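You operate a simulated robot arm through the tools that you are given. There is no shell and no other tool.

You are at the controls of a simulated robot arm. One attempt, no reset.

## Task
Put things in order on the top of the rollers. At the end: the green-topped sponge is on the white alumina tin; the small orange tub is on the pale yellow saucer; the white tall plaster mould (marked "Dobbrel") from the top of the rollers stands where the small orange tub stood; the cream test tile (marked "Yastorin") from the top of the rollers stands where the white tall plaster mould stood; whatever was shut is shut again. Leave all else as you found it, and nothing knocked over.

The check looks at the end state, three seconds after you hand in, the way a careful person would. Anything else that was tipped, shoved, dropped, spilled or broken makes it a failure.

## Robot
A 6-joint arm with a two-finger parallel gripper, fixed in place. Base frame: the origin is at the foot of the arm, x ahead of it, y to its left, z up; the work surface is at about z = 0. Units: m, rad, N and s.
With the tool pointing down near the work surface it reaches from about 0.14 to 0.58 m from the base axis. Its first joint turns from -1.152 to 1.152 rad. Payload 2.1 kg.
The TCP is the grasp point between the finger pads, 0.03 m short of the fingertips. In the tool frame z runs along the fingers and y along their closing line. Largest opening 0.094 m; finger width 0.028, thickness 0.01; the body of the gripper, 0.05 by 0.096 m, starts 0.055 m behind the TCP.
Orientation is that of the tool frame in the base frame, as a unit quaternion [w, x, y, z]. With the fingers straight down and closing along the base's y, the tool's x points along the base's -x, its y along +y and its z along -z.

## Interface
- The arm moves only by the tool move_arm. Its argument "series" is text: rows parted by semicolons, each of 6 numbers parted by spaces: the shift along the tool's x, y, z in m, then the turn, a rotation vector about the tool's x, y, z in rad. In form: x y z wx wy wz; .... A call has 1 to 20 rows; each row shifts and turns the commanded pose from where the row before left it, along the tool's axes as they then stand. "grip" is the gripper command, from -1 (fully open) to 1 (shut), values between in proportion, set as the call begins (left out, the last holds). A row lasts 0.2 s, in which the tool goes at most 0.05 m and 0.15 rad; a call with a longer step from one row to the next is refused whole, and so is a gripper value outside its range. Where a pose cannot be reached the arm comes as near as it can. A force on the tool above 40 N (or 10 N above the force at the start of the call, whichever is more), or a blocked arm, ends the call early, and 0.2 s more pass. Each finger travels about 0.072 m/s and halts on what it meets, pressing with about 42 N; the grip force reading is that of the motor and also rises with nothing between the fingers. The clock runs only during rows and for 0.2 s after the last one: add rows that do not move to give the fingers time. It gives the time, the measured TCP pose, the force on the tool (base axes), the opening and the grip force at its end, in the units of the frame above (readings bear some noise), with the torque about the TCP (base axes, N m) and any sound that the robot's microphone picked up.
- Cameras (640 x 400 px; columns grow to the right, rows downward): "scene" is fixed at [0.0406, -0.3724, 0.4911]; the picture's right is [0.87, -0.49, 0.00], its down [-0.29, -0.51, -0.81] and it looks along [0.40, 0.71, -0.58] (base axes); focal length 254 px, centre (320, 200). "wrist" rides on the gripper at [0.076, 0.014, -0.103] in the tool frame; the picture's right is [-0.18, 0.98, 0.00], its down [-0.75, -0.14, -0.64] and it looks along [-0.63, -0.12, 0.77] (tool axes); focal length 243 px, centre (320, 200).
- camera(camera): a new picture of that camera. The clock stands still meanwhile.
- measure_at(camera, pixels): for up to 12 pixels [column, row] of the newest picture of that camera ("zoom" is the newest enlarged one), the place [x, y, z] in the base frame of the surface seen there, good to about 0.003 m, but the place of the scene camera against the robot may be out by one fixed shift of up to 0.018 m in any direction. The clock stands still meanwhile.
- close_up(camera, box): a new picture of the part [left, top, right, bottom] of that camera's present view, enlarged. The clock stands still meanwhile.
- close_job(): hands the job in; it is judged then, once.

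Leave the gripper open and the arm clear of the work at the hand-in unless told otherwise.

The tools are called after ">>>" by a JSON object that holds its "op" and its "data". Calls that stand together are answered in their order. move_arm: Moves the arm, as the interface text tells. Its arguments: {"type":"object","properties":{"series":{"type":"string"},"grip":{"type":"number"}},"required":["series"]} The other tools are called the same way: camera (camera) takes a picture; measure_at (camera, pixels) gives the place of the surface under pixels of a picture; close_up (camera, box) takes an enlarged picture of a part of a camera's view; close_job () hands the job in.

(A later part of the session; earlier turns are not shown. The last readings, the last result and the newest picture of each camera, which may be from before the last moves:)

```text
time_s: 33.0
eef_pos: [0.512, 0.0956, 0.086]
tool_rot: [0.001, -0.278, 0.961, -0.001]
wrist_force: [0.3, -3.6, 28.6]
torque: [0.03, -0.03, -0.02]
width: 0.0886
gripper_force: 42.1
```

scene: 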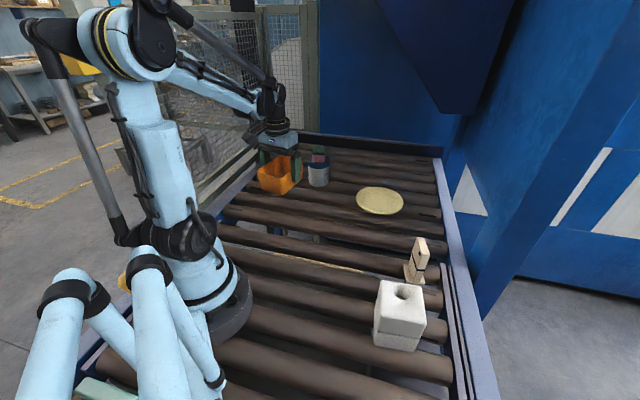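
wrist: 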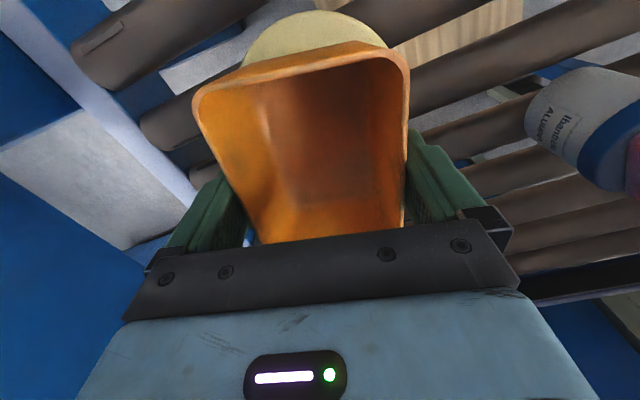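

Contact happened near z ≈ 0.088, and the force is now 28 N, with the tub resting on the saucer. I'll ease back up 2 mm to take the load off before opening.

>>> {"op": "move_arm", "data": {"series": "0 0 -0.001 0 0 0; 0 0 -0.001 0 0 0; 0 0 0 0 0 0", "grip": 1}}

>>> {"op": "close_up", "data": {"camera": "scene", "box": [330, 130, 430, 230]}}

>>> {"op": "camera", "data": {"camera": "wrist"}}

```text
time_s: 33.8
eef_pos: [0.512, 0.0952, 0.0864]
tool_rot: [0.001, -0.278, 0.961, -0.001]
wrist_force: [0.7, 0.5, -0.8]
torque: [-0.02, 0.0, -0.01]
width: 0.0886
gripper_force: 42.2
```

```text
4.00 times, centred on (380, 180) of scene
```

zoom: 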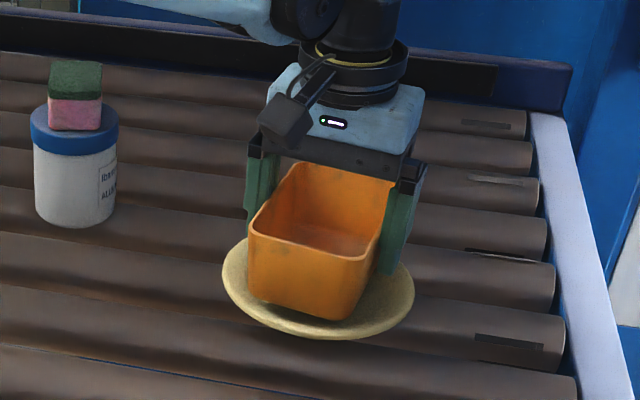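

```text
taken
```

wrist: 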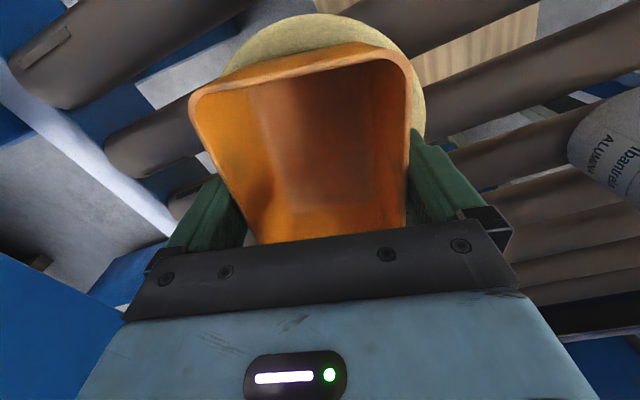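

The load is off, so the tub is just touching or about 1 mm above. I'll lower 1 mm, then open.

>>> {"op": "move_arm", "data": {"series": "0 0 0.001 0 0 0; 0 0 0 0 0 0", "grip": 1}}

>>> {"op": "move_arm", "data": {"series": "0 0 0 0 0 0; 0 0 0 0 0 0; 0 0 0 0 0 0", "grip": -1}}

>>> {"op": "close_up", "data": {"camera": "scene", "box": [330, 130, 430, 230]}}

>>> {"op": "camera", "data": {"camera": "wrist"}}

```text
time_s: 34.4
eef_pos: [0.511, 0.0953, 0.0862]
tool_rot: [0.001, -0.277, 0.961, -0.001]
wrist_force: [-0.5, 0.7, -0.3]
torque: [0.04, 0.01, 0.02]
width: 0.0887
gripper_force: 41.9
```

```text
time_s: 35.2
eef_pos: [0.5118, 0.0961, 0.0847]
tool_rot: [0.0, -0.277, 0.961, 0.0]
wrist_force: [0.3, -0.8, 0.1]
torque: [-0.01, -0.02, 0.01]
width: 0.0939
gripper_force: 0.2
```

```text
4.00 times, centred on (380, 180) of scene
```

zoom: 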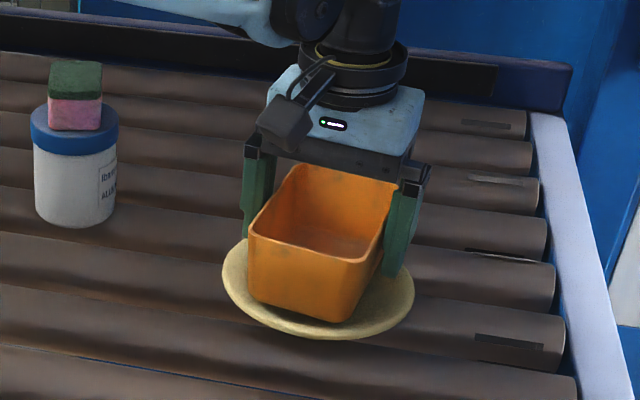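

```text
taken
```

wrist: 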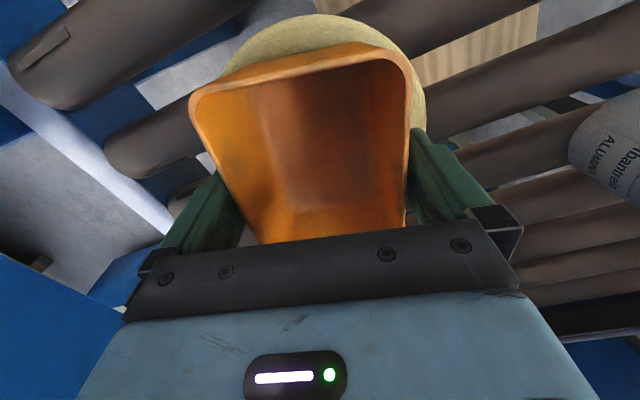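

The tub rests on the saucer and the fingers are open. With only 2–3 mm of clearance per side, I'll rise slowly and vertically to z ≈ 0.2.

>>> {"op": "move_arm", "data": {"series": "0 0 -0.008 0 0 0; 0 0 -0.01 0 0 0; 0 0 -0.012 0 0 0; 0 0 -0.015 0 0 0; 0 0 -0.02 0 0 0; 0 0 -0.025 0 0 0; 0 0 -0.025 0 0 0; 0 0 0 0 0 0", "grip": -1}}

>>> {"op": "close_up", "data": {"camera": "scene", "box": [330, 130, 430, 230]}}

>>> {"op": "camera", "data": {"camera": "wrist"}}

```text
time_s: 37.0
eef_pos: [0.5096, 0.0961, 0.2022]
tool_rot: [0.0, -0.278, 0.961, -0.001]
wrist_force: [-0.3, -0.2, 0.8]
torque: [0.02, 0.01, 0.0]
width: 0.0942
gripper_force: 0.1
```

```text
4.00 times, centred on (380, 180) of scene
```

zoom: 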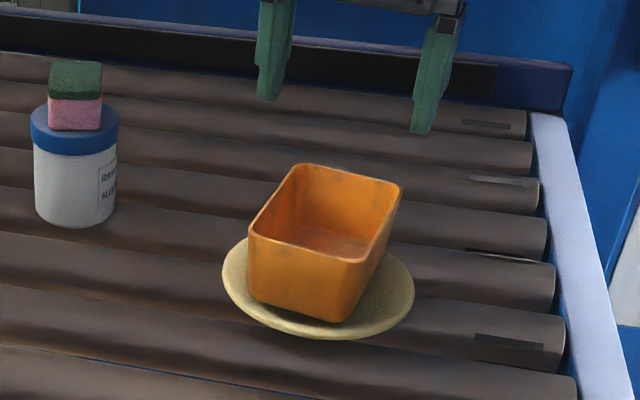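

```text
taken
```

wrist: 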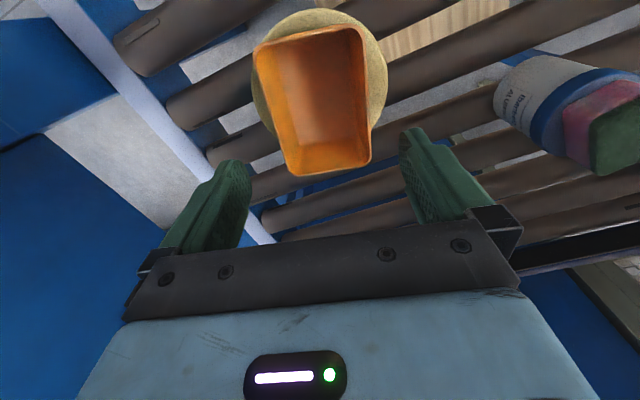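

The tub sits centred on the saucer and the sponge still stands on the tin. Now for the mould and tile. I'll move back to about (0.30, 0, 0.30) and turn the tool to look toward −y.

>>> {"op": "move_arm", "data": {"series": "0.03815 0.0051 -0.0167 0 0 0; 0.03815 0.0051 -0.0167 0 0 0; 0.03815 0.0051 -0.0167 0 0 0; 0.03815 0.0051 -0.0167 0 0 0; 0.03815 0.0051 -0.0167 0 0 0; 0.03815 0.0051 -0.0167 0 0 0; 0 0 0 0 0 0.148; 0 0 0 0 0 0.148; 0 0 0 0 0 0.148; 0 0 0 0 0 0.148; 0 0 0 0 0 0.148; 0 0 0 0 0 0.148; 0 0 0 0 0 0.148; 0 0 0 0 0 0.148; 0 0 0 0 0 0.148; 0 0 0 0 0 0.148; 0 0 0 0 0 0.148; 0 0 0 0 0 0.148; 0 0 0 0 0 0.148; 0 0 0 0 0 0", "grip": -1}}

>>> {"op": "camera", "data": {"camera": "wrist"}}

>>> {"op": "camera", "data": {"camera": "scene"}}

```text
time_s: 41.2
eef_pos: [0.3016, -0.0017, 0.3013]
tool_rot: [0.001, 0.631, 0.776, 0.001]
wrist_force: [0.3, 0.5, -0.7]
torque: [0.0, 0.0, 0.0]
width: 0.094
gripper_force: 0.1
```

```text
taken
```

wrist: 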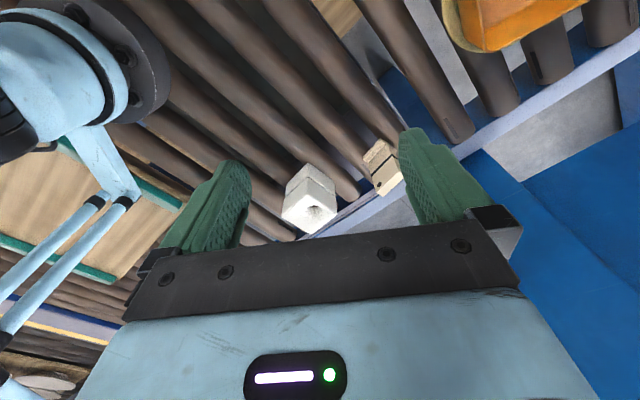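

```text
taken
```

scene: 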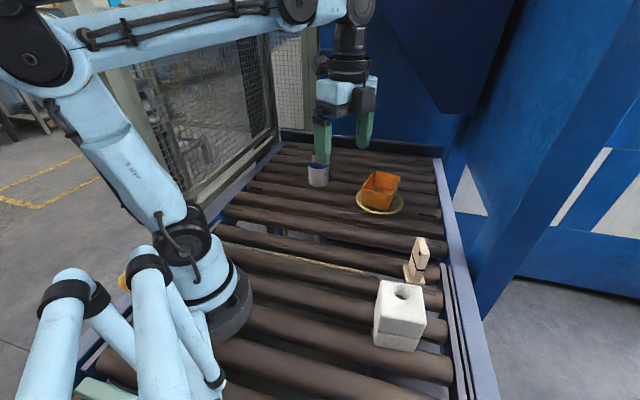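

The mould is at (310,197) and the tile at (382,167). I'll enlarge them both.

>>> {"op": "close_up", "data": {"camera": "wrist", "box": [260, 125, 420, 240]}}

```text
3.48 times, centred on (340, 182) of wrist
```

zoom: 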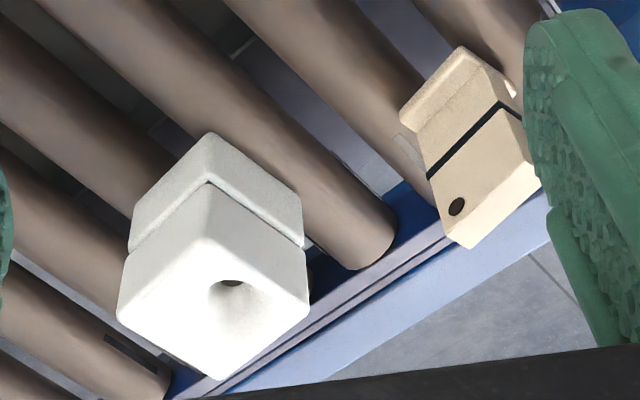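

I'll measure the mould's top-face corners, its hole, the seam and the lower block, then the tile's corners.

>>> {"op": "measure_at", "data": {"camera": "zoom", "pixels": [[208, 190], [125, 310], [215, 372], [304, 310], [165, 245], [258, 245], [165, 345], [262, 345], [207, 137], [135, 215], [300, 195], [180, 290]]}}

>>> {"op": "measure_at", "data": {"camera": "zoom", "pixels": [[440, 225], [475, 243], [535, 185], [500, 210], [430, 175], [520, 120], [480, 195], [402, 115], [462, 50], [515, 85], [418, 130], [500, 95]]}}

```text
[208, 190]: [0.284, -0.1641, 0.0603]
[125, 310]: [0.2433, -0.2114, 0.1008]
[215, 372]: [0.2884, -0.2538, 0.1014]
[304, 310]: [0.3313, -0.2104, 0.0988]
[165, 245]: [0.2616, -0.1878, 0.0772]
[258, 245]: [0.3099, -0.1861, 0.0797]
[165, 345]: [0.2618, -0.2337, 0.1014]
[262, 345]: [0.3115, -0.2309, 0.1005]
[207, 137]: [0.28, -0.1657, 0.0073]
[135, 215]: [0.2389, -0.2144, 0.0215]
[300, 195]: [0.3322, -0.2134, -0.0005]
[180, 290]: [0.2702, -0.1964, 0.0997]
```

```text
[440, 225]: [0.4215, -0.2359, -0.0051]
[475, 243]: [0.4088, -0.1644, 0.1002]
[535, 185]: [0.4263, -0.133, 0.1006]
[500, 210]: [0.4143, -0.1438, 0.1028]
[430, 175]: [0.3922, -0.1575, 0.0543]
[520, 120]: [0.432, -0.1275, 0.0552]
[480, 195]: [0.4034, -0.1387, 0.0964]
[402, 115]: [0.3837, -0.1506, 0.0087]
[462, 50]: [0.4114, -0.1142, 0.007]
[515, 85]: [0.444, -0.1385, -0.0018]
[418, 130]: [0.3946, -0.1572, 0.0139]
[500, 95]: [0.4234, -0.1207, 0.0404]
```

The mould is a square block of about 0.065 a side, turned about 46°. Its centre is near (0.287, −0.210) and its top is at z ≈ 0.10. I'll check the seam height on the scene picture, then move above it with the tool at −44°.

>>> {"op": "close_up", "data": {"camera": "scene", "box": [360, 270, 440, 360]}}

>>> {"op": "move_arm", "data": {"series": "-0.0402 -0.0114 0.01 0 0 0; -0.0402 -0.0114 0.01 0 0 0; -0.0402 -0.0114 0.015 0 0 0; -0.0402 -0.0114 0.02 0 0 0; -0.0402 -0.0113 0.02 0 0 0; 0 0 0 0 0 -0.1492; 0 0 0 0 0 -0.1492; 0 0 0 0 0 -0.1492; 0 0 0 0 0 -0.1492; 0 0 0 0 0 0; 0 0 0 0 0 0", "grip": -1}}

>>> {"op": "camera", "data": {"camera": "wrist"}}

```text
4.44 times, centred on (400, 315) of scene
```

zoom: 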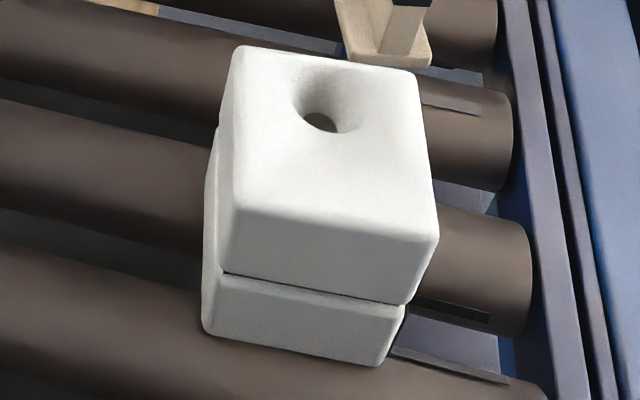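

```text
time_s: 43.6
eef_pos: [0.2863, -0.2093, 0.2242]
tool_rot: [0.001, 0.373, 0.928, 0.0]
wrist_force: [0.1, -0.6, -0.3]
torque: [0.02, 0.01, 0.01]
width: 0.0941
gripper_force: 0.1
```

```text
taken
```

wrist: 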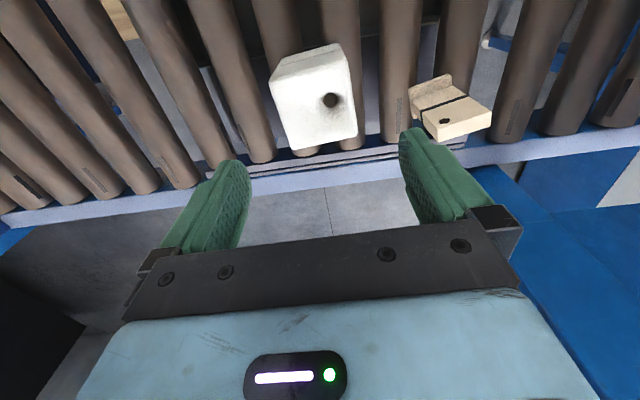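

From here the mould top is at (313,105) and the tile at (450,110). I'll measure the seam height in the scene zoom and the mould's top edges in the wrist view.

>>> {"op": "measure_at", "data": {"camera": "zoom", "pixels": [[225, 270], [225, 285], [320, 290], [400, 300], [320, 305], [380, 362], [205, 325], [235, 215], [432, 235], [238, 60], [415, 75], [320, 250]]}}

>>> {"op": "close_up", "data": {"camera": "wrist", "box": [240, 30, 400, 160]}}

```text
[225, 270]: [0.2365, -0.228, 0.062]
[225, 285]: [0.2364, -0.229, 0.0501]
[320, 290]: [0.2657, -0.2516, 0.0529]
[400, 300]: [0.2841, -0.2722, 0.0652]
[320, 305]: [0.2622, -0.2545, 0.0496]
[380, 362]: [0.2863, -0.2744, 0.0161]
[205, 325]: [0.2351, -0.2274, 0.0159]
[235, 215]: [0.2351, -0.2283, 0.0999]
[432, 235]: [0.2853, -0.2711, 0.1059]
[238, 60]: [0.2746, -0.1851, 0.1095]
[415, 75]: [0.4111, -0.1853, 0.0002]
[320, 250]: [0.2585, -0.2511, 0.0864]
```

```text
3.08 times, centred on (320, 95) of wrist
```

zoom: 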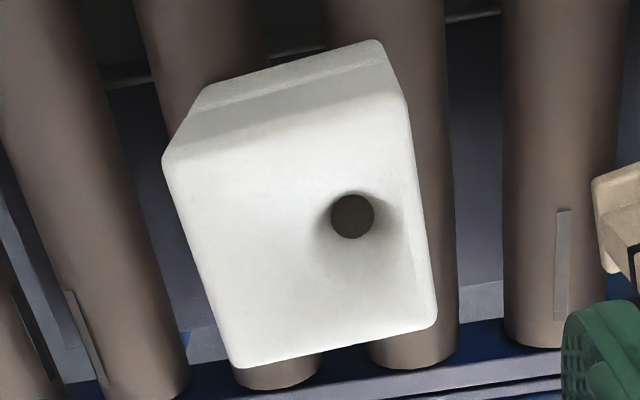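

The seam is at about z ≈ 0.05, so with the tips at z ≈ 0.022 the fingers will span both parts. I'll measure the top-face edges.

>>> {"op": "measure_at", "data": {"camera": "zoom", "pixels": [[172, 190], [200, 275], [225, 345], [410, 130], [422, 220], [432, 300], [190, 148], [290, 125], [380, 100], [260, 363], [340, 345], [415, 328]]}}

```text
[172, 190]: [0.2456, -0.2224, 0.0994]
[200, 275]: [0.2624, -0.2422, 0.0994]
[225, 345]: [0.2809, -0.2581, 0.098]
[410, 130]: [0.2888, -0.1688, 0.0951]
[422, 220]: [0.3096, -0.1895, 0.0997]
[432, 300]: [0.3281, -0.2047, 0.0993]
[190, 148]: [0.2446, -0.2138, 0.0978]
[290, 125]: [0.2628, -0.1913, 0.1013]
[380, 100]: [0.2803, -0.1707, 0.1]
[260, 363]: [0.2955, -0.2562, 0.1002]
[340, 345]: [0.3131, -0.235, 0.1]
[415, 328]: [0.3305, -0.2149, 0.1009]
```

The mould top spans about 0.070 × 0.067 and is well aligned to the tool. Its centre is at (0.286, −0.2145), with 12 mm of clearance per finger. I'll shift (−4, −4) mm in the tool frame, turn 1.5° and stop with the tips just above the top for a check.

>>> {"op": "move_arm", "data": {"series": "-0.0038 -0.0039 0.02 0 0 -0.026; 0 0 0.025 0 0 0; 0 0 0.025 0 0 0; 0 0 0.01 0 0 0; 0 0 0 0 0 0; 0 0 0 0 0 0", "grip": -1}}

>>> {"op": "camera", "data": {"camera": "wrist"}}

>>> {"op": "close_up", "data": {"camera": "scene", "box": [340, 210, 460, 370]}}

```text
time_s: 45.0
eef_pos: [0.288, -0.2132, 0.1448]
tool_rot: [0.001, 0.362, 0.932, 0.0]
wrist_force: [-0.5, 0.1, 0.1]
torque: [-0.03, -0.01, -0.04]
width: 0.094
gripper_force: 0.0
```

```text
taken
```

wrist: 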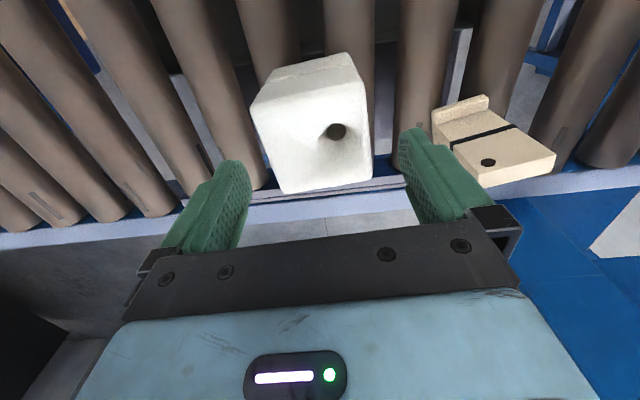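

```text
2.50 times, centred on (400, 290) of scene
```

zoom: 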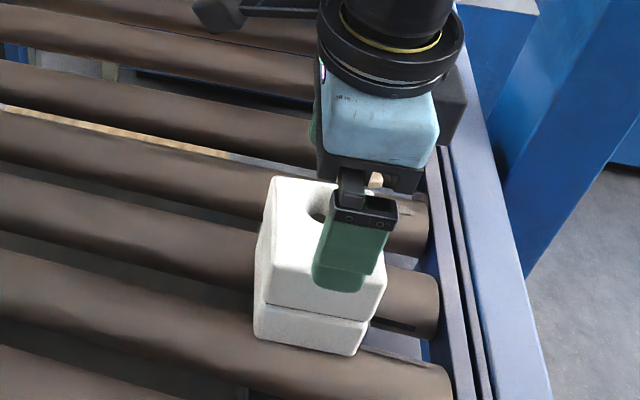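

Clearances look even, at about 10 mm left and 13 mm right, and the tile is well away from the right finger. I'll lower to TCP z ≈ 0.052.

>>> {"op": "move_arm", "data": {"series": "0 0 0.02 0 0 0; 0 0 0.025 0 0 0; 0 0 0.02 0 0 0; 0 0 0.015 0 0 0; 0 0 0.011 0 0 0; 0 0 0 0 0 0", "grip": -1}}

>>> {"op": "camera", "data": {"camera": "wrist"}}

>>> {"op": "close_up", "data": {"camera": "scene", "box": [340, 210, 460, 370]}}

```text
time_s: 46.4
eef_pos: [0.2878, -0.2141, 0.0544]
tool_rot: [0.002, 0.362, 0.932, 0.0]
wrist_force: [-0.1, 0.0, 1.0]
torque: [-0.01, -0.02, 0.0]
width: 0.0941
gripper_force: 0.0
```

```text
taken
```

wrist: 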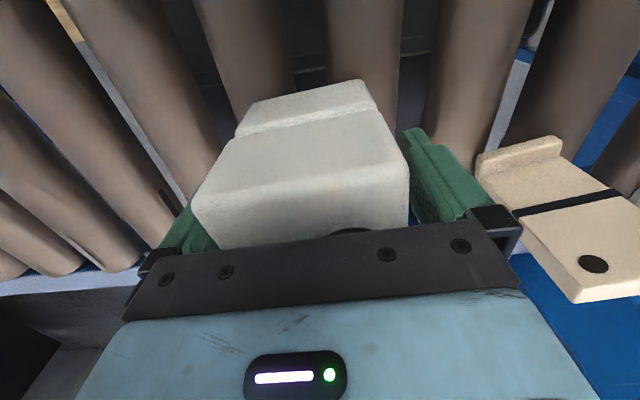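

```text
2.50 times, centred on (400, 290) of scene
```

zoom: 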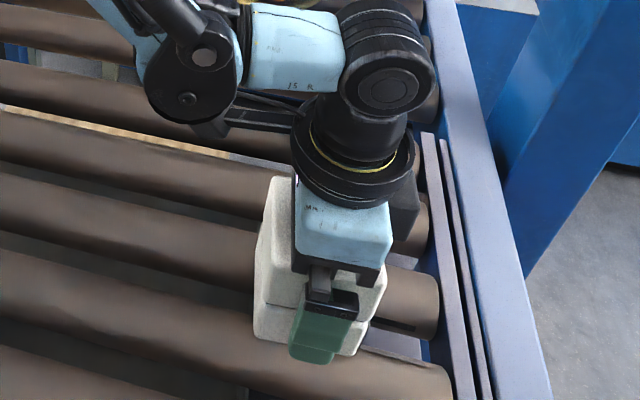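

The fingers straddle the mould across the seam. While I'm here I'll measure the seam and the tile, whose foot is at (520,155) and plate top near (600,290), from this close view.

>>> {"op": "measure_at", "data": {"camera": "wrist", "pixels": [[300, 105], [310, 118], [310, 128], [310, 150], [310, 185], [480, 165], [555, 145], [500, 205], [615, 190], [575, 300], [637, 290], [520, 165]]}}

>>> {"op": "close_up", "data": {"camera": "wrist", "box": [440, 110, 640, 310]}}

```text
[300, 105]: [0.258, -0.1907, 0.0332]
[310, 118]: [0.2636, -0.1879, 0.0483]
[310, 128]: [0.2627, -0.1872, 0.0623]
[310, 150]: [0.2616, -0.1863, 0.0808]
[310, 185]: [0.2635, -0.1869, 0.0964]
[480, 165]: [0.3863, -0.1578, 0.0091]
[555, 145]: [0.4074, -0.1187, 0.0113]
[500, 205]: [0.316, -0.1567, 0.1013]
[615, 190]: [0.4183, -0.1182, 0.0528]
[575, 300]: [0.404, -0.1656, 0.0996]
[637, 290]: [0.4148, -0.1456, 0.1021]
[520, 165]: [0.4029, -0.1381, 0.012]
```

```text
2.00 times, centred on (540, 210) of wrist
```

zoom: 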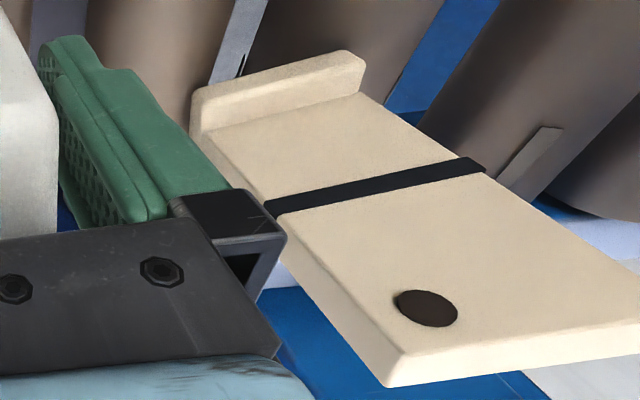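

The seam is at z ≈ 0.05, so the pads cover both parts. I'll close on the mould.

>>> {"op": "move_arm", "data": {"series": "0 0 0 0 0 0; 0 0 0 0 0 0; 0 0 0 0 0 0; 0 0 0 0 0 0; 0 0 0 0 0 0", "grip": 1}}

>>> {"op": "camera", "data": {"camera": "wrist"}}

```text
time_s: 47.6
eef_pos: [0.2877, -0.2139, 0.0551]
tool_rot: [0.001, 0.361, 0.932, -0.001]
wrist_force: [-0.2, 0.2, -1.0]
torque: [-0.01, 0.01, -0.03]
width: 0.0767
gripper_force: 41.8
```

```text
taken
```

wrist: 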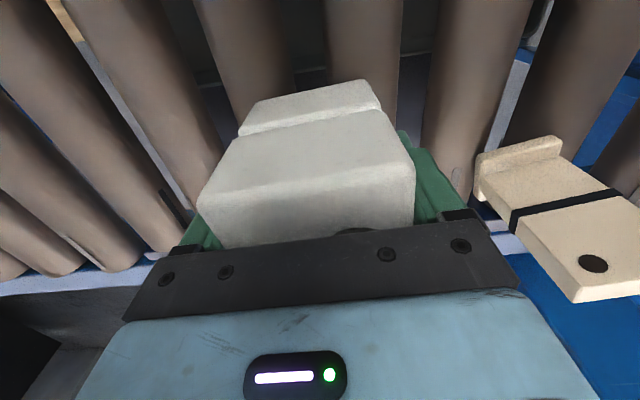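

The mould is gripped, with opening 0.0767 and 42 N. Closing nudged it about 2 mm, so its original centre was about (0.286, −0.2155). I'll lift it 4 cm and check that both parts come up together.

>>> {"op": "move_arm", "data": {"series": "0 0 -0.005 0 0 0; 0 0 -0.01 0 0 0; 0 0 -0.012 0 0 0; 0 0 -0.013 0 0 0; 0 0 0 0 0 0", "grip": 1}}

>>> {"op": "close_up", "data": {"camera": "scene", "box": [340, 210, 460, 370]}}

>>> {"op": "camera", "data": {"camera": "wrist"}}

```text
time_s: 48.8
eef_pos: [0.2874, -0.2165, 0.0956]
tool_rot: [0.001, 0.362, 0.932, -0.001]
wrist_force: [0.5, -0.1, -6.0]
torque: [0.0, -0.02, 0.02]
width: 0.0763
gripper_force: 42.2
```

```text
2.50 times, centred on (400, 290) of scene
```

zoom: 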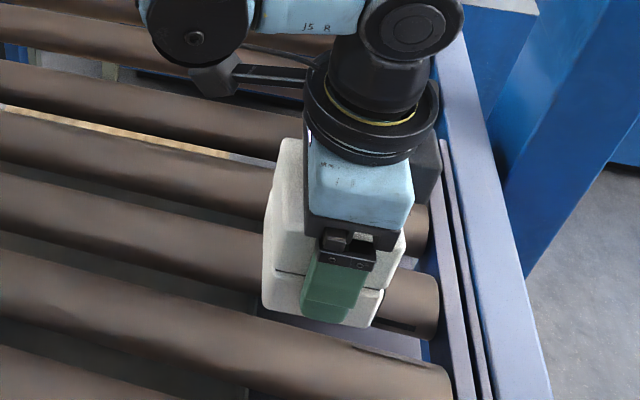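

```text
taken
```

wrist: 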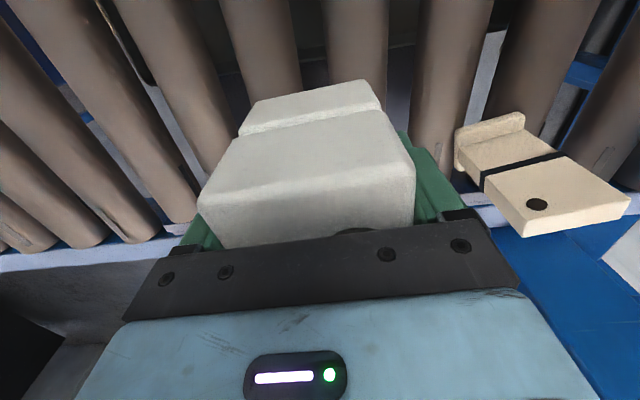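

Both parts lift together, and the load is about 6 N. I'll raise to z ≈ 0.185, go halfway across to about (0.27, 0.01), and turn the tool +85° there, so the wrist camera stays clear of the fence when I reach the tub's old place.

>>> {"op": "move_arm", "data": {"series": "0 0 -0.03 0 0 0; 0 0 -0.03 0 0 0; 0 0 -0.03 0 0 0; 0.03263 0.03151 0 0 0 0; 0.03263 0.03151 0 0 0 0; 0.03263 0.03151 0 0 0 0; 0.03263 0.03151 0 0 0 0; 0.03263 0.03151 0 0 0 0; 0 0 0 0 0 -0.1489; 0 0 0 0 0 -0.1489; 0 0 0 0 0 -0.1489; 0 0 0 0 0 -0.1489; 0 0 0 0 0 -0.1489; 0 0 0 0 0 -0.1489; 0 0 0 0 0 -0.1489; 0 0 0 0 0 -0.1489; 0 0 0 0 0 -0.1489; 0 0 0 0 0 -0.1489; 0 0 0 0 0 0", "grip": 1}}

>>> {"op": "camera", "data": {"camera": "wrist"}}

>>> {"op": "camera", "data": {"camera": "scene"}}

```text
time_s: 52.8
eef_pos: [0.2725, 0.0121, 0.1846]
tool_rot: [0.0, -0.367, 0.93, -0.001]
wrist_force: [-0.3, -0.6, -6.1]
torque: [0.01, 0.01, 0.0]
width: 0.0763
gripper_force: 42.2
```

```text
taken
```

wrist: 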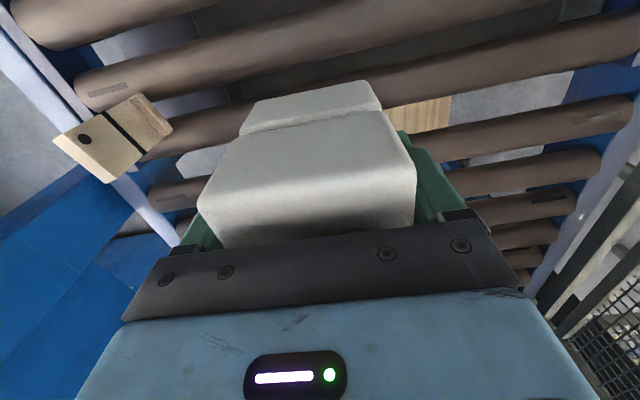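

```text
taken
```

scene: 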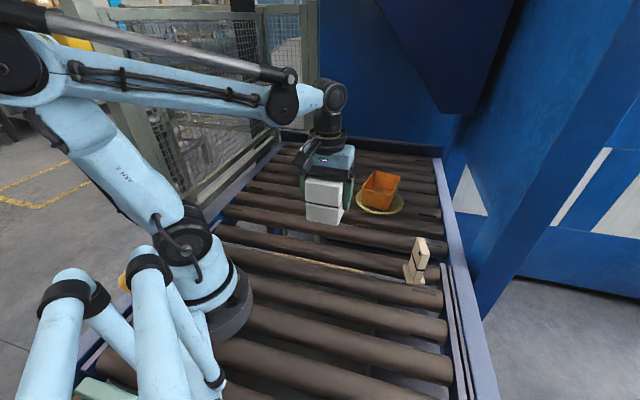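

Carrying is steady. I'll finish the travel to above the tub's old centre (0.258, 0.238), still at z ≈ 0.185.

>>> {"op": "move_arm", "data": {"series": "-0.02393 0.02915 0 0 0 0; -0.02393 0.02915 0 0 0 0; -0.02393 0.02915 0 0 0 0; -0.02393 0.02915 0 0 0 0; -0.02393 0.02915 0 0 0 0; -0.02393 0.02915 0 0 0 0; 0 0 0 0 0 0; 0 0 0 0 0 0", "grip": 1}}

>>> {"op": "camera", "data": {"camera": "wrist"}}

>>> {"op": "camera", "data": {"camera": "scene"}}

```text
time_s: 54.6
eef_pos: [0.2596, 0.2376, 0.1842]
tool_rot: [0.001, -0.366, 0.931, 0.0]
wrist_force: [1.3, 1.1, -5.2]
torque: [0.0, 0.0, 0.01]
width: 0.0762
gripper_force: 42.5
```

```text
taken
```

wrist: 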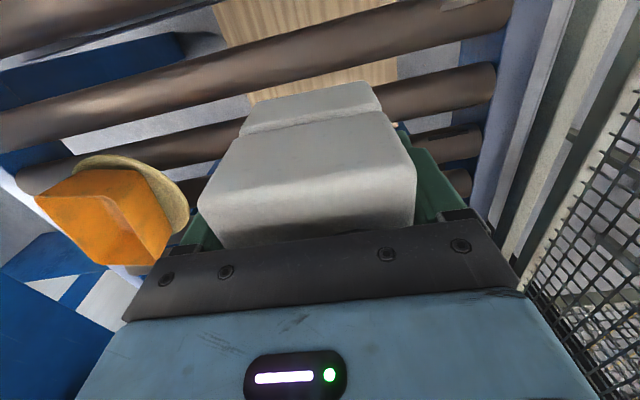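

```text
taken
```

scene: 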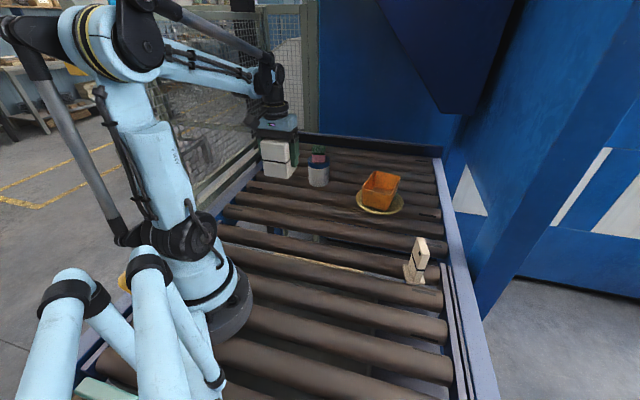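

The TCP is over the target. The original top readings of the mould were level, so support should be at z ≈ 0, which means a TCP of about 0.055. I'll lower to 0.062 first.

>>> {"op": "move_arm", "data": {"series": "0 0 0.03 0 0 0; 0 0 0.03 0 0 0; 0 0 0.03 0 0 0; 0 0 0.02 0 0 0; 0 0 0.012 0 0 0; 0 0 0 0 0 0", "grip": 1}}

>>> {"op": "close_up", "data": {"camera": "scene", "box": [230, 110, 350, 230]}}

```text
time_s: 56.0
eef_pos: [0.258, 0.239, 0.0622]
tool_rot: [0.0, -0.366, 0.931, 0.0]
wrist_force: [-0.3, 0.6, -5.6]
torque: [0.01, 0.0, 0.0]
width: 0.0763
gripper_force: 41.9
```

```text
3.33 times, centred on (290, 170) of scene
```

zoom: 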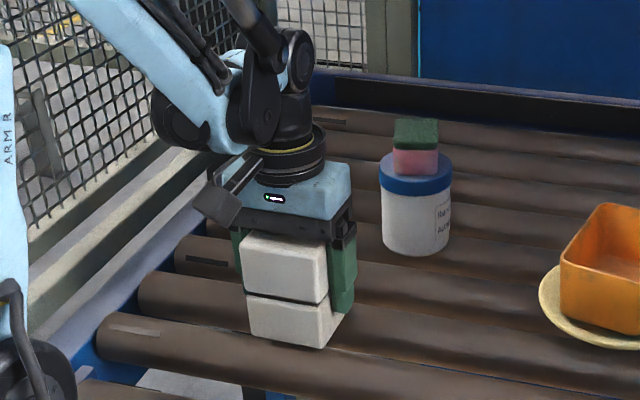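

The load still reads −5.6 N, so the mould is hanging free at z = 0.062. I'll feel downward in 1 mm steps, stopping when the load is taken.

>>> {"op": "move_arm", "data": {"series": "0 0 0.0015 0 0 0; 0 0 0.0015 0 0 0; 0 0 0.001 0 0 0; 0 0 0 0 0 0", "grip": 1}}

```text
time_s: 57.0
eef_pos: [0.2587, 0.237, 0.0584]
tool_rot: [0.001, -0.366, 0.931, -0.001]
wrist_force: [0.1, 0.6, -5.4]
torque: [-0.02, 0.01, -0.05]
width: 0.0763
gripper_force: 42.1
```

>>> {"op": "move_arm", "data": {"series": "0 0 0.001 0 0 0; 0 0 0.001 0 0 0; 0 0 0 0 0 0", "grip": 1}}

```text
time_s: 57.8
eef_pos: [0.258, 0.2368, 0.0555]
tool_rot: [0.0, -0.366, 0.931, -0.001]
wrist_force: [-0.1, -0.2, -5.5]
torque: [-0.01, -0.01, -0.03]
width: 0.0763
gripper_force: 41.6
```

It's still free at z ≈ 0.056. Contact is expected within about 1–2 mm, so I'll use two more 1 mm steps.

>>> {"op": "move_arm", "data": {"series": "0 0 0.001 0 0 0; 0 0 0 0 0 0", "grip": 1}}

```text
time_s: 58.4
eef_pos: [0.2599, 0.2379, 0.0561]
tool_rot: [0.001, -0.366, 0.931, 0.0]
wrist_force: [-0.7, -0.2, -5.0]
torque: [0.0, 0.01, -0.02]
width: 0.0764
gripper_force: 41.3
```

>>> {"op": "move_arm", "data": {"series": "0 0 0.001 0 0 0; 0 0 0 0 0 0", "grip": 1}}

```text
time_s: 59.0
eef_pos: [0.2578, 0.2385, 0.0546]
tool_rot: [0.001, -0.367, 0.93, 0.0]
wrist_force: [-3.1, -2.7, 32.9]
torque: [0.51, -0.18, 0.17]
width: 0.0766
gripper_force: 41.7
```

Contact is firm at 33 N, at the height expected for flat support. I'll ease up about 0.7 mm to shed the load, then check.

>>> {"op": "move_arm", "data": {"series": "0 0 -0.0006 0 0 0; 0 0 0 0 0 0", "grip": 1}}

```text
time_s: 59.6
eef_pos: [0.2587, 0.2368, 0.0549]
tool_rot: [0.0, -0.366, 0.931, 0.0]
wrist_force: [3.2, 4.4, 18.5]
torque: [-0.22, 0.47, 0.06]
width: 0.0762
gripper_force: 41.7
```

>>> {"op": "move_arm", "data": {"series": "0 0 -0.0005 0 0 0; 0 0 0 0 0 0", "grip": 1}}

>>> {"op": "close_up", "data": {"camera": "scene", "box": [230, 110, 350, 230]}}

```text
time_s: 60.2
eef_pos: [0.2586, 0.2368, 0.0539]
tool_rot: [-0.001, -0.366, 0.931, -0.001]
wrist_force: [0.6, 0.5, -5.2]
torque: [0.0, -0.02, 0.02]
width: 0.0763
gripper_force: 41.8
```

```text
3.33 times, centred on (290, 170) of scene
```

zoom: 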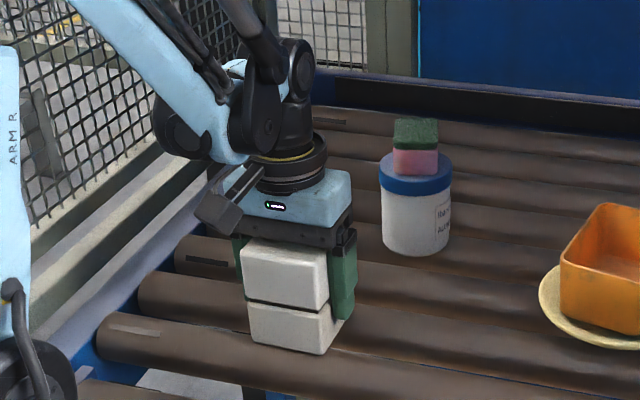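

The mould is now hanging by less than 0.5 mm. I'll settle 0.4 mm and open only a few mm at first, to opening ≈ 0.083, to see that it stands by itself.

>>> {"op": "move_arm", "data": {"series": "0 0 0.0004 0 0 0; 0 0 0 0 0 0; 0 0 0 0 0 0", "grip": -0.76}}

>>> {"op": "camera", "data": {"camera": "wrist"}}

>>> {"op": "close_up", "data": {"camera": "scene", "box": [230, 110, 350, 230]}}

```text
time_s: 61.0
eef_pos: [0.2588, 0.2368, 0.0552]
tool_rot: [0.0, -0.366, 0.931, -0.001]
wrist_force: [0.5, 0.2, 0.3]
torque: [0.03, 0.01, -0.02]
width: 0.0827
gripper_force: 0.1
```

```text
taken
```

wrist: 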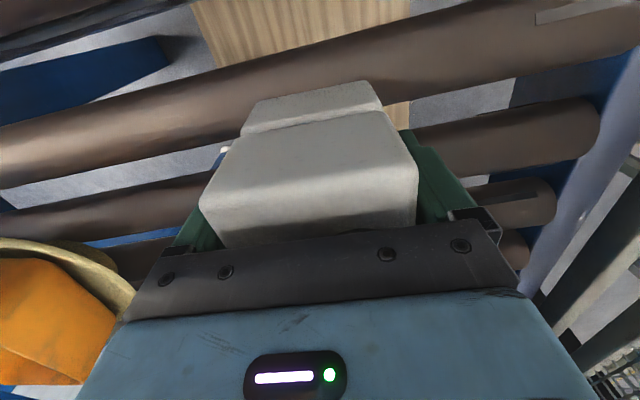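

```text
3.33 times, centred on (290, 170) of scene
```

zoom: 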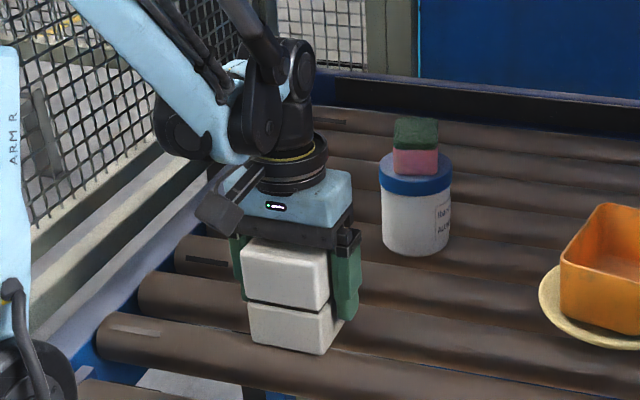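

The mould stands on its own and level. I'll open fully and rise straight up.

>>> {"op": "move_arm", "data": {"series": "0 0 0 0 0 0; 0 0 0 0 0 0; 0 0 -0.01 0 0 0; 0 0 -0.015 0 0 0; 0 0 -0.02 0 0 0; 0 0 -0.03 0 0 0; 0 0 -0.04 0 0 0; 0 0 -0.04 0 0 0; 0 0 0 0 0 0; 0 0 0 0 0 0", "grip": -1}}

>>> {"op": "camera", "data": {"camera": "wrist"}}

>>> {"op": "close_up", "data": {"camera": "scene", "box": [230, 110, 350, 230]}}

```text
time_s: 63.2
eef_pos: [0.2581, 0.2352, 0.2086]
tool_rot: [0.0, -0.366, 0.931, -0.001]
wrist_force: [0.4, -0.6, 0.5]
torque: [-0.01, -0.01, 0.01]
width: 0.0942
gripper_force: 0.1
```

```text
taken
```

wrist: 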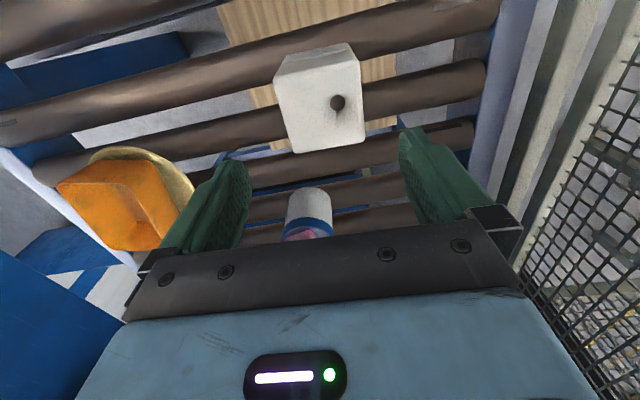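

```text
3.33 times, centred on (290, 170) of scene
```

zoom: 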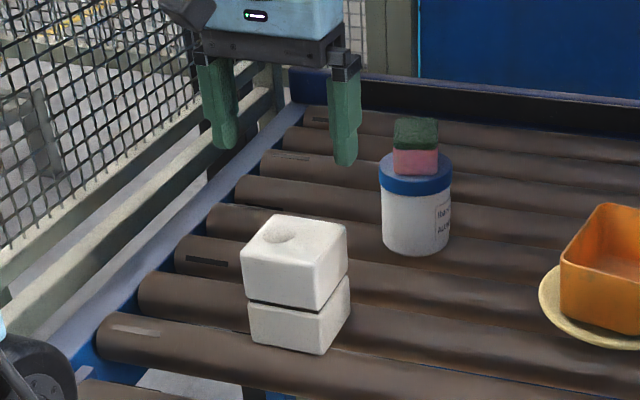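

The mould stands level at the tub's former place. I'll check its top corners against the target centre (0.258, 0.238).

>>> {"op": "measure_at", "data": {"camera": "wrist", "pixels": [[278, 88], [357, 67], [296, 150], [362, 140], [284, 118], [361, 105], [318, 76], [330, 146]]}}

```text
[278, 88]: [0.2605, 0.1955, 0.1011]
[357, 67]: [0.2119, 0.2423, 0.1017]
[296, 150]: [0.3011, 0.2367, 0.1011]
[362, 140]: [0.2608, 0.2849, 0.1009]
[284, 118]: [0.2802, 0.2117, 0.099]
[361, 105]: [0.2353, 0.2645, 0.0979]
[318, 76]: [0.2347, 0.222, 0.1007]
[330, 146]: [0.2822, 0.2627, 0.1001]
```

The mould's centre measures (0.258, 0.240), within 2 mm of the target. Now the tile near (0.41, −0.14). I'll travel at z ≈ 0.25 to above it and turn to about −28° for a close look.

>>> {"op": "move_arm", "data": {"series": "0.01654 -0.0416 -0.0044 0 0 0; 0.01654 -0.0416 -0.0044 0 0 0; 0.01654 -0.0416 -0.0044 0 0 0; 0.01654 -0.0416 -0.0044 0 0 0; 0.01654 -0.0416 -0.0044 0 0 0; 0.01654 -0.0416 -0.0044 0 0 0; 0.01654 -0.0416 -0.0044 0 0 0; 0.01654 -0.0416 -0.0044 0 0 0; 0.01654 -0.0416 -0.0044 0 0 0; 0 0 0 0 0 0.1383; 0 0 0 0 0 0.1383; 0 0 0 0 0 0.1383; 0 0 0 0 0 0.1383; 0 0 0 0 0 0.1383; 0 0 0 0 0 0.1383; 0 0 0 0 0 0.1383; 0 0 0 0 0 0.1383; 0 0 0 0 0 0.1383; 0 0 0 0 0 0", "grip": -1}}

>>> {"op": "camera", "data": {"camera": "wrist"}}

>>> {"op": "camera", "data": {"camera": "scene"}}

```text
time_s: 67.2
eef_pos: [0.4051, -0.1369, 0.2505]
tool_rot: [0.001, 0.246, 0.969, -0.001]
wrist_force: [-0.8, -0.7, 0.1]
torque: [0.03, 0.03, -0.03]
width: 0.0941
gripper_force: 0.1
```

```text
taken
```

wrist: 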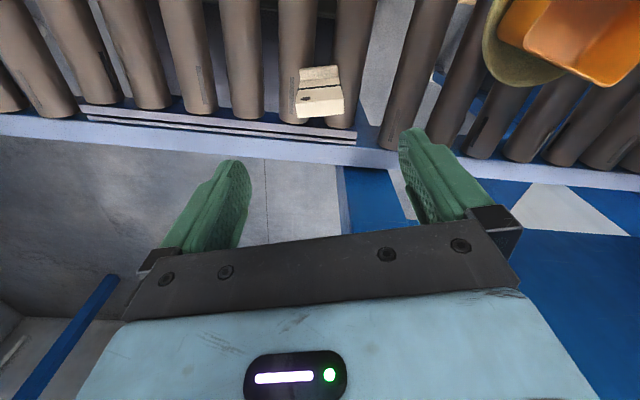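

```text
taken
```

scene: 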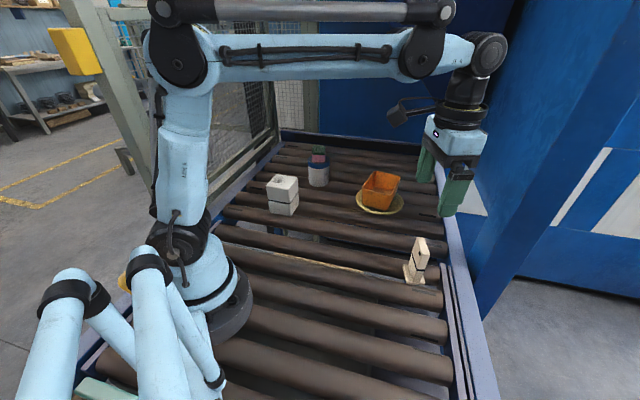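

The tile is at (320,92), right below the tool. I'll enlarge and measure.

>>> {"op": "close_up", "data": {"camera": "wrist", "box": [270, 50, 370, 140]}}

```text
4.44 times, centred on (320, 95) of wrist
```

zoom: 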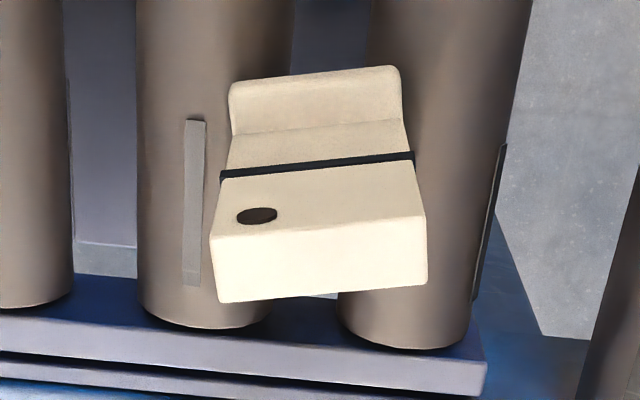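

The foot points toward the base, and the plate stands behind it with the bright top face at (320,260). I'll measure the top face, the foot and the rail.

>>> {"op": "measure_at", "data": {"camera": "zoom", "pixels": [[218, 243], [418, 222], [223, 297], [422, 281], [320, 262], [238, 92], [392, 75], [235, 130], [402, 118], [320, 120], [250, 340], [420, 365]]}}

```text
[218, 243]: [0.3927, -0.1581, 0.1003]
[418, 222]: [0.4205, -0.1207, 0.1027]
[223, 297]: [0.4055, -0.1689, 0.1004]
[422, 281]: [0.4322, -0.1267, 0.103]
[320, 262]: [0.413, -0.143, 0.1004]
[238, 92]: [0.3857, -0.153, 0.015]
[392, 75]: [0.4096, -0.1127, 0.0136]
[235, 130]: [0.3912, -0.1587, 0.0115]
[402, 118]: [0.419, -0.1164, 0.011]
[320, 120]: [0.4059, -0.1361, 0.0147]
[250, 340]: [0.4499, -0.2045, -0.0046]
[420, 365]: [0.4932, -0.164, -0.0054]
```

The plate's top is centred at (0.413, −0.143), about 0.05 wide and 0.015 thick, with its width along about 58°. The rail is at z ≈ −0.005, so it's no obstacle. I'll centre over it, turn another 3.5° and lower to z ≈ 0.15 for a check. The plan is to grip across the plate's width.

>>> {"op": "move_arm", "data": {"series": "-0.0098 -0.0016 0.01 0 0 0.061; 0 0 0.03 0 0 0; 0 0 0.03 0 0 0; 0 0 0.03 0 0 0; 0 0 0 0 0 0; 0 0 0 0 0 0", "grip": -1}}

>>> {"op": "camera", "data": {"camera": "wrist"}}

>>> {"op": "close_up", "data": {"camera": "wrist", "box": [220, 60, 420, 220]}}

```text
time_s: 68.6
eef_pos: [0.4127, -0.1445, 0.151]
tool_rot: [0.001, 0.275, 0.962, -0.001]
wrist_force: [-0.1, -0.4, 0.3]
torque: [0.02, -0.04, -0.05]
width: 0.094
gripper_force: 0.1
```

```text
taken
```

wrist: 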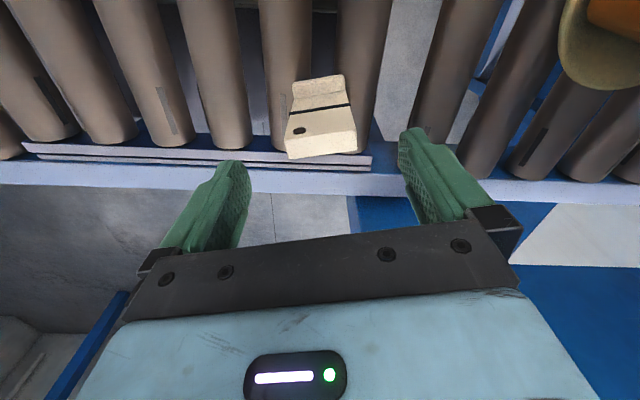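

```text
2.50 times, centred on (320, 140) of wrist
```

zoom: 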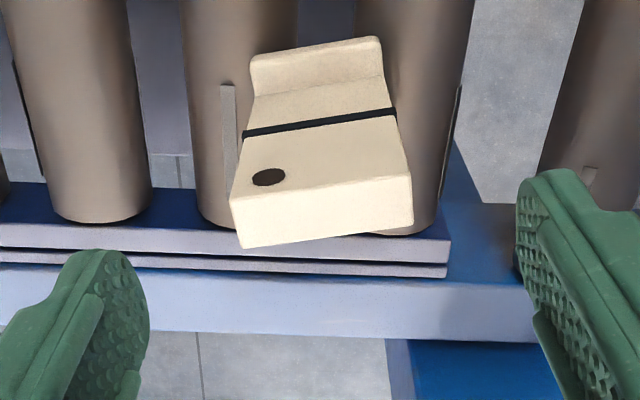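

>>> {"op": "measure_at", "data": {"camera": "zoom", "pixels": [[236, 200], [405, 178], [243, 243], [408, 222], [320, 210], [280, 195], [360, 185], [290, 236], [365, 227], [260, 85], [375, 70], [252, 60]]}}

```text
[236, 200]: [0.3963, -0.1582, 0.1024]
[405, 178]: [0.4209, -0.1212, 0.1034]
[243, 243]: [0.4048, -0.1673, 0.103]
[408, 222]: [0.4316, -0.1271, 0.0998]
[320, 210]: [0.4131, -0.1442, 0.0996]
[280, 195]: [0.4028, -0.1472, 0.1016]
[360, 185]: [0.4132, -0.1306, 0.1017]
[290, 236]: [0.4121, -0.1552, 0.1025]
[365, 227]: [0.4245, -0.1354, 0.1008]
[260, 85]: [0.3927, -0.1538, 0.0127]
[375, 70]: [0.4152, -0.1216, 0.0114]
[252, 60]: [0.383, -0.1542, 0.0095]
```

The TCP is centred to within about 1 mm and the remaining angle error is about 1.7°. I'll correct that and lower to TCP z ≈ 0.060. The tips will be at about 0.03, above the foot, and the gripper body clears the plate top.

>>> {"op": "move_arm", "data": {"series": "0 0.001 0.02 0 0 0.03; 0 0 0.025 0 0 0; 0 0 0.02 0 0 0; 0 0 0.015 0 0 0; 0 0 0.011 0 0 0; 0 0 0 0 0 0", "grip": -1}}

>>> {"op": "camera", "data": {"camera": "wrist"}}

>>> {"op": "close_up", "data": {"camera": "scene", "box": [370, 190, 470, 300]}}

```text
time_s: 70.0
eef_pos: [0.4141, -0.1442, 0.0592]
tool_rot: [0.001, 0.288, 0.958, -0.001]
wrist_force: [0.4, 0.3, -0.1]
torque: [-0.01, 0.0, 0.0]
width: 0.0942
gripper_force: 0.1
```

```text
taken
```

wrist: 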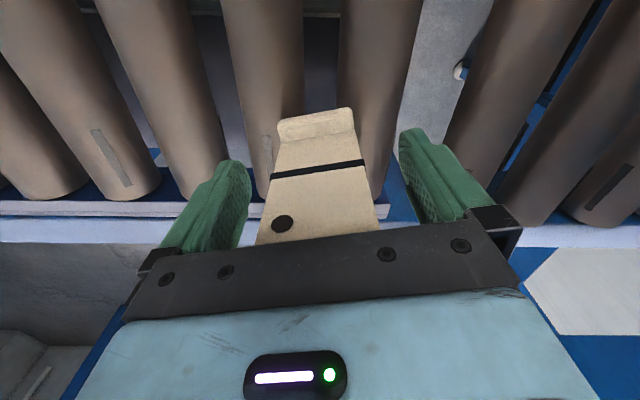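

```text
3.64 times, centred on (420, 245) of scene
```

zoom: 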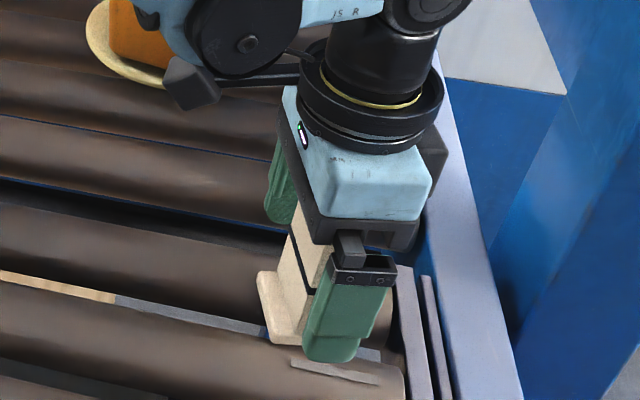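

The plate stands between the fingers and clear of the body. I'll close.

>>> {"op": "move_arm", "data": {"series": "0 0 0 0 0 0; 0 0 0 0 0 0; 0 0 0 0 0 0; 0 0 0 0 0 0; 0 0 0 0 0 0", "grip": 1}}

>>> {"op": "camera", "data": {"camera": "wrist"}}

```text
time_s: 71.2
eef_pos: [0.4131, -0.144, 0.0584]
tool_rot: [0.001, 0.288, 0.958, 0.0]
wrist_force: [-0.1, 0.1, 0.3]
torque: [-0.03, 0.0, 0.02]
width: 0.0498
gripper_force: 41.5
```

```text
taken
```

wrist: 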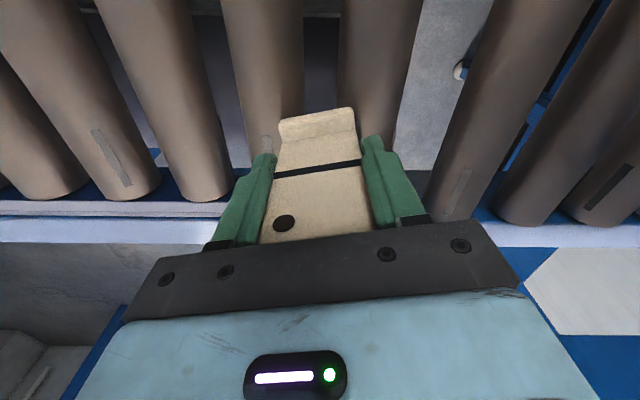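

The tile is gripped at opening 0.0498. I'll lift 9 cm and check that it hangs straight.

>>> {"op": "move_arm", "data": {"series": "0 0 -0.006 0 0 0; 0 0 -0.012 0 0 0; 0 0 -0.022 0 0 0; 0 0 -0.025 0 0 0; 0 0 -0.025 0 0 0; 0 0 0 0 0 0; 0 0 0 0 0 0", "grip": 1}}

>>> {"op": "camera", "data": {"camera": "wrist"}}

>>> {"op": "close_up", "data": {"camera": "scene", "box": [370, 150, 490, 300]}}

```text
time_s: 72.8
eef_pos: [0.4136, -0.1438, 0.1485]
tool_rot: [0.001, 0.289, 0.957, 0.0]
wrist_force: [-0.9, -0.1, -1.7]
torque: [-0.01, 0.03, 0.0]
width: 0.0494
gripper_force: 42.2
```

```text
taken
```

wrist: 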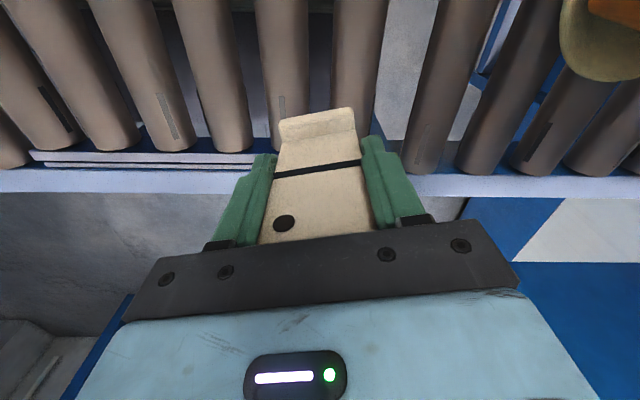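

```text
2.67 times, centred on (430, 225) of scene
```

zoom: 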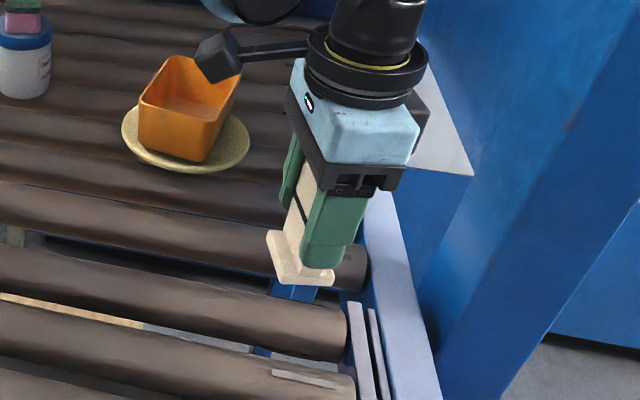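

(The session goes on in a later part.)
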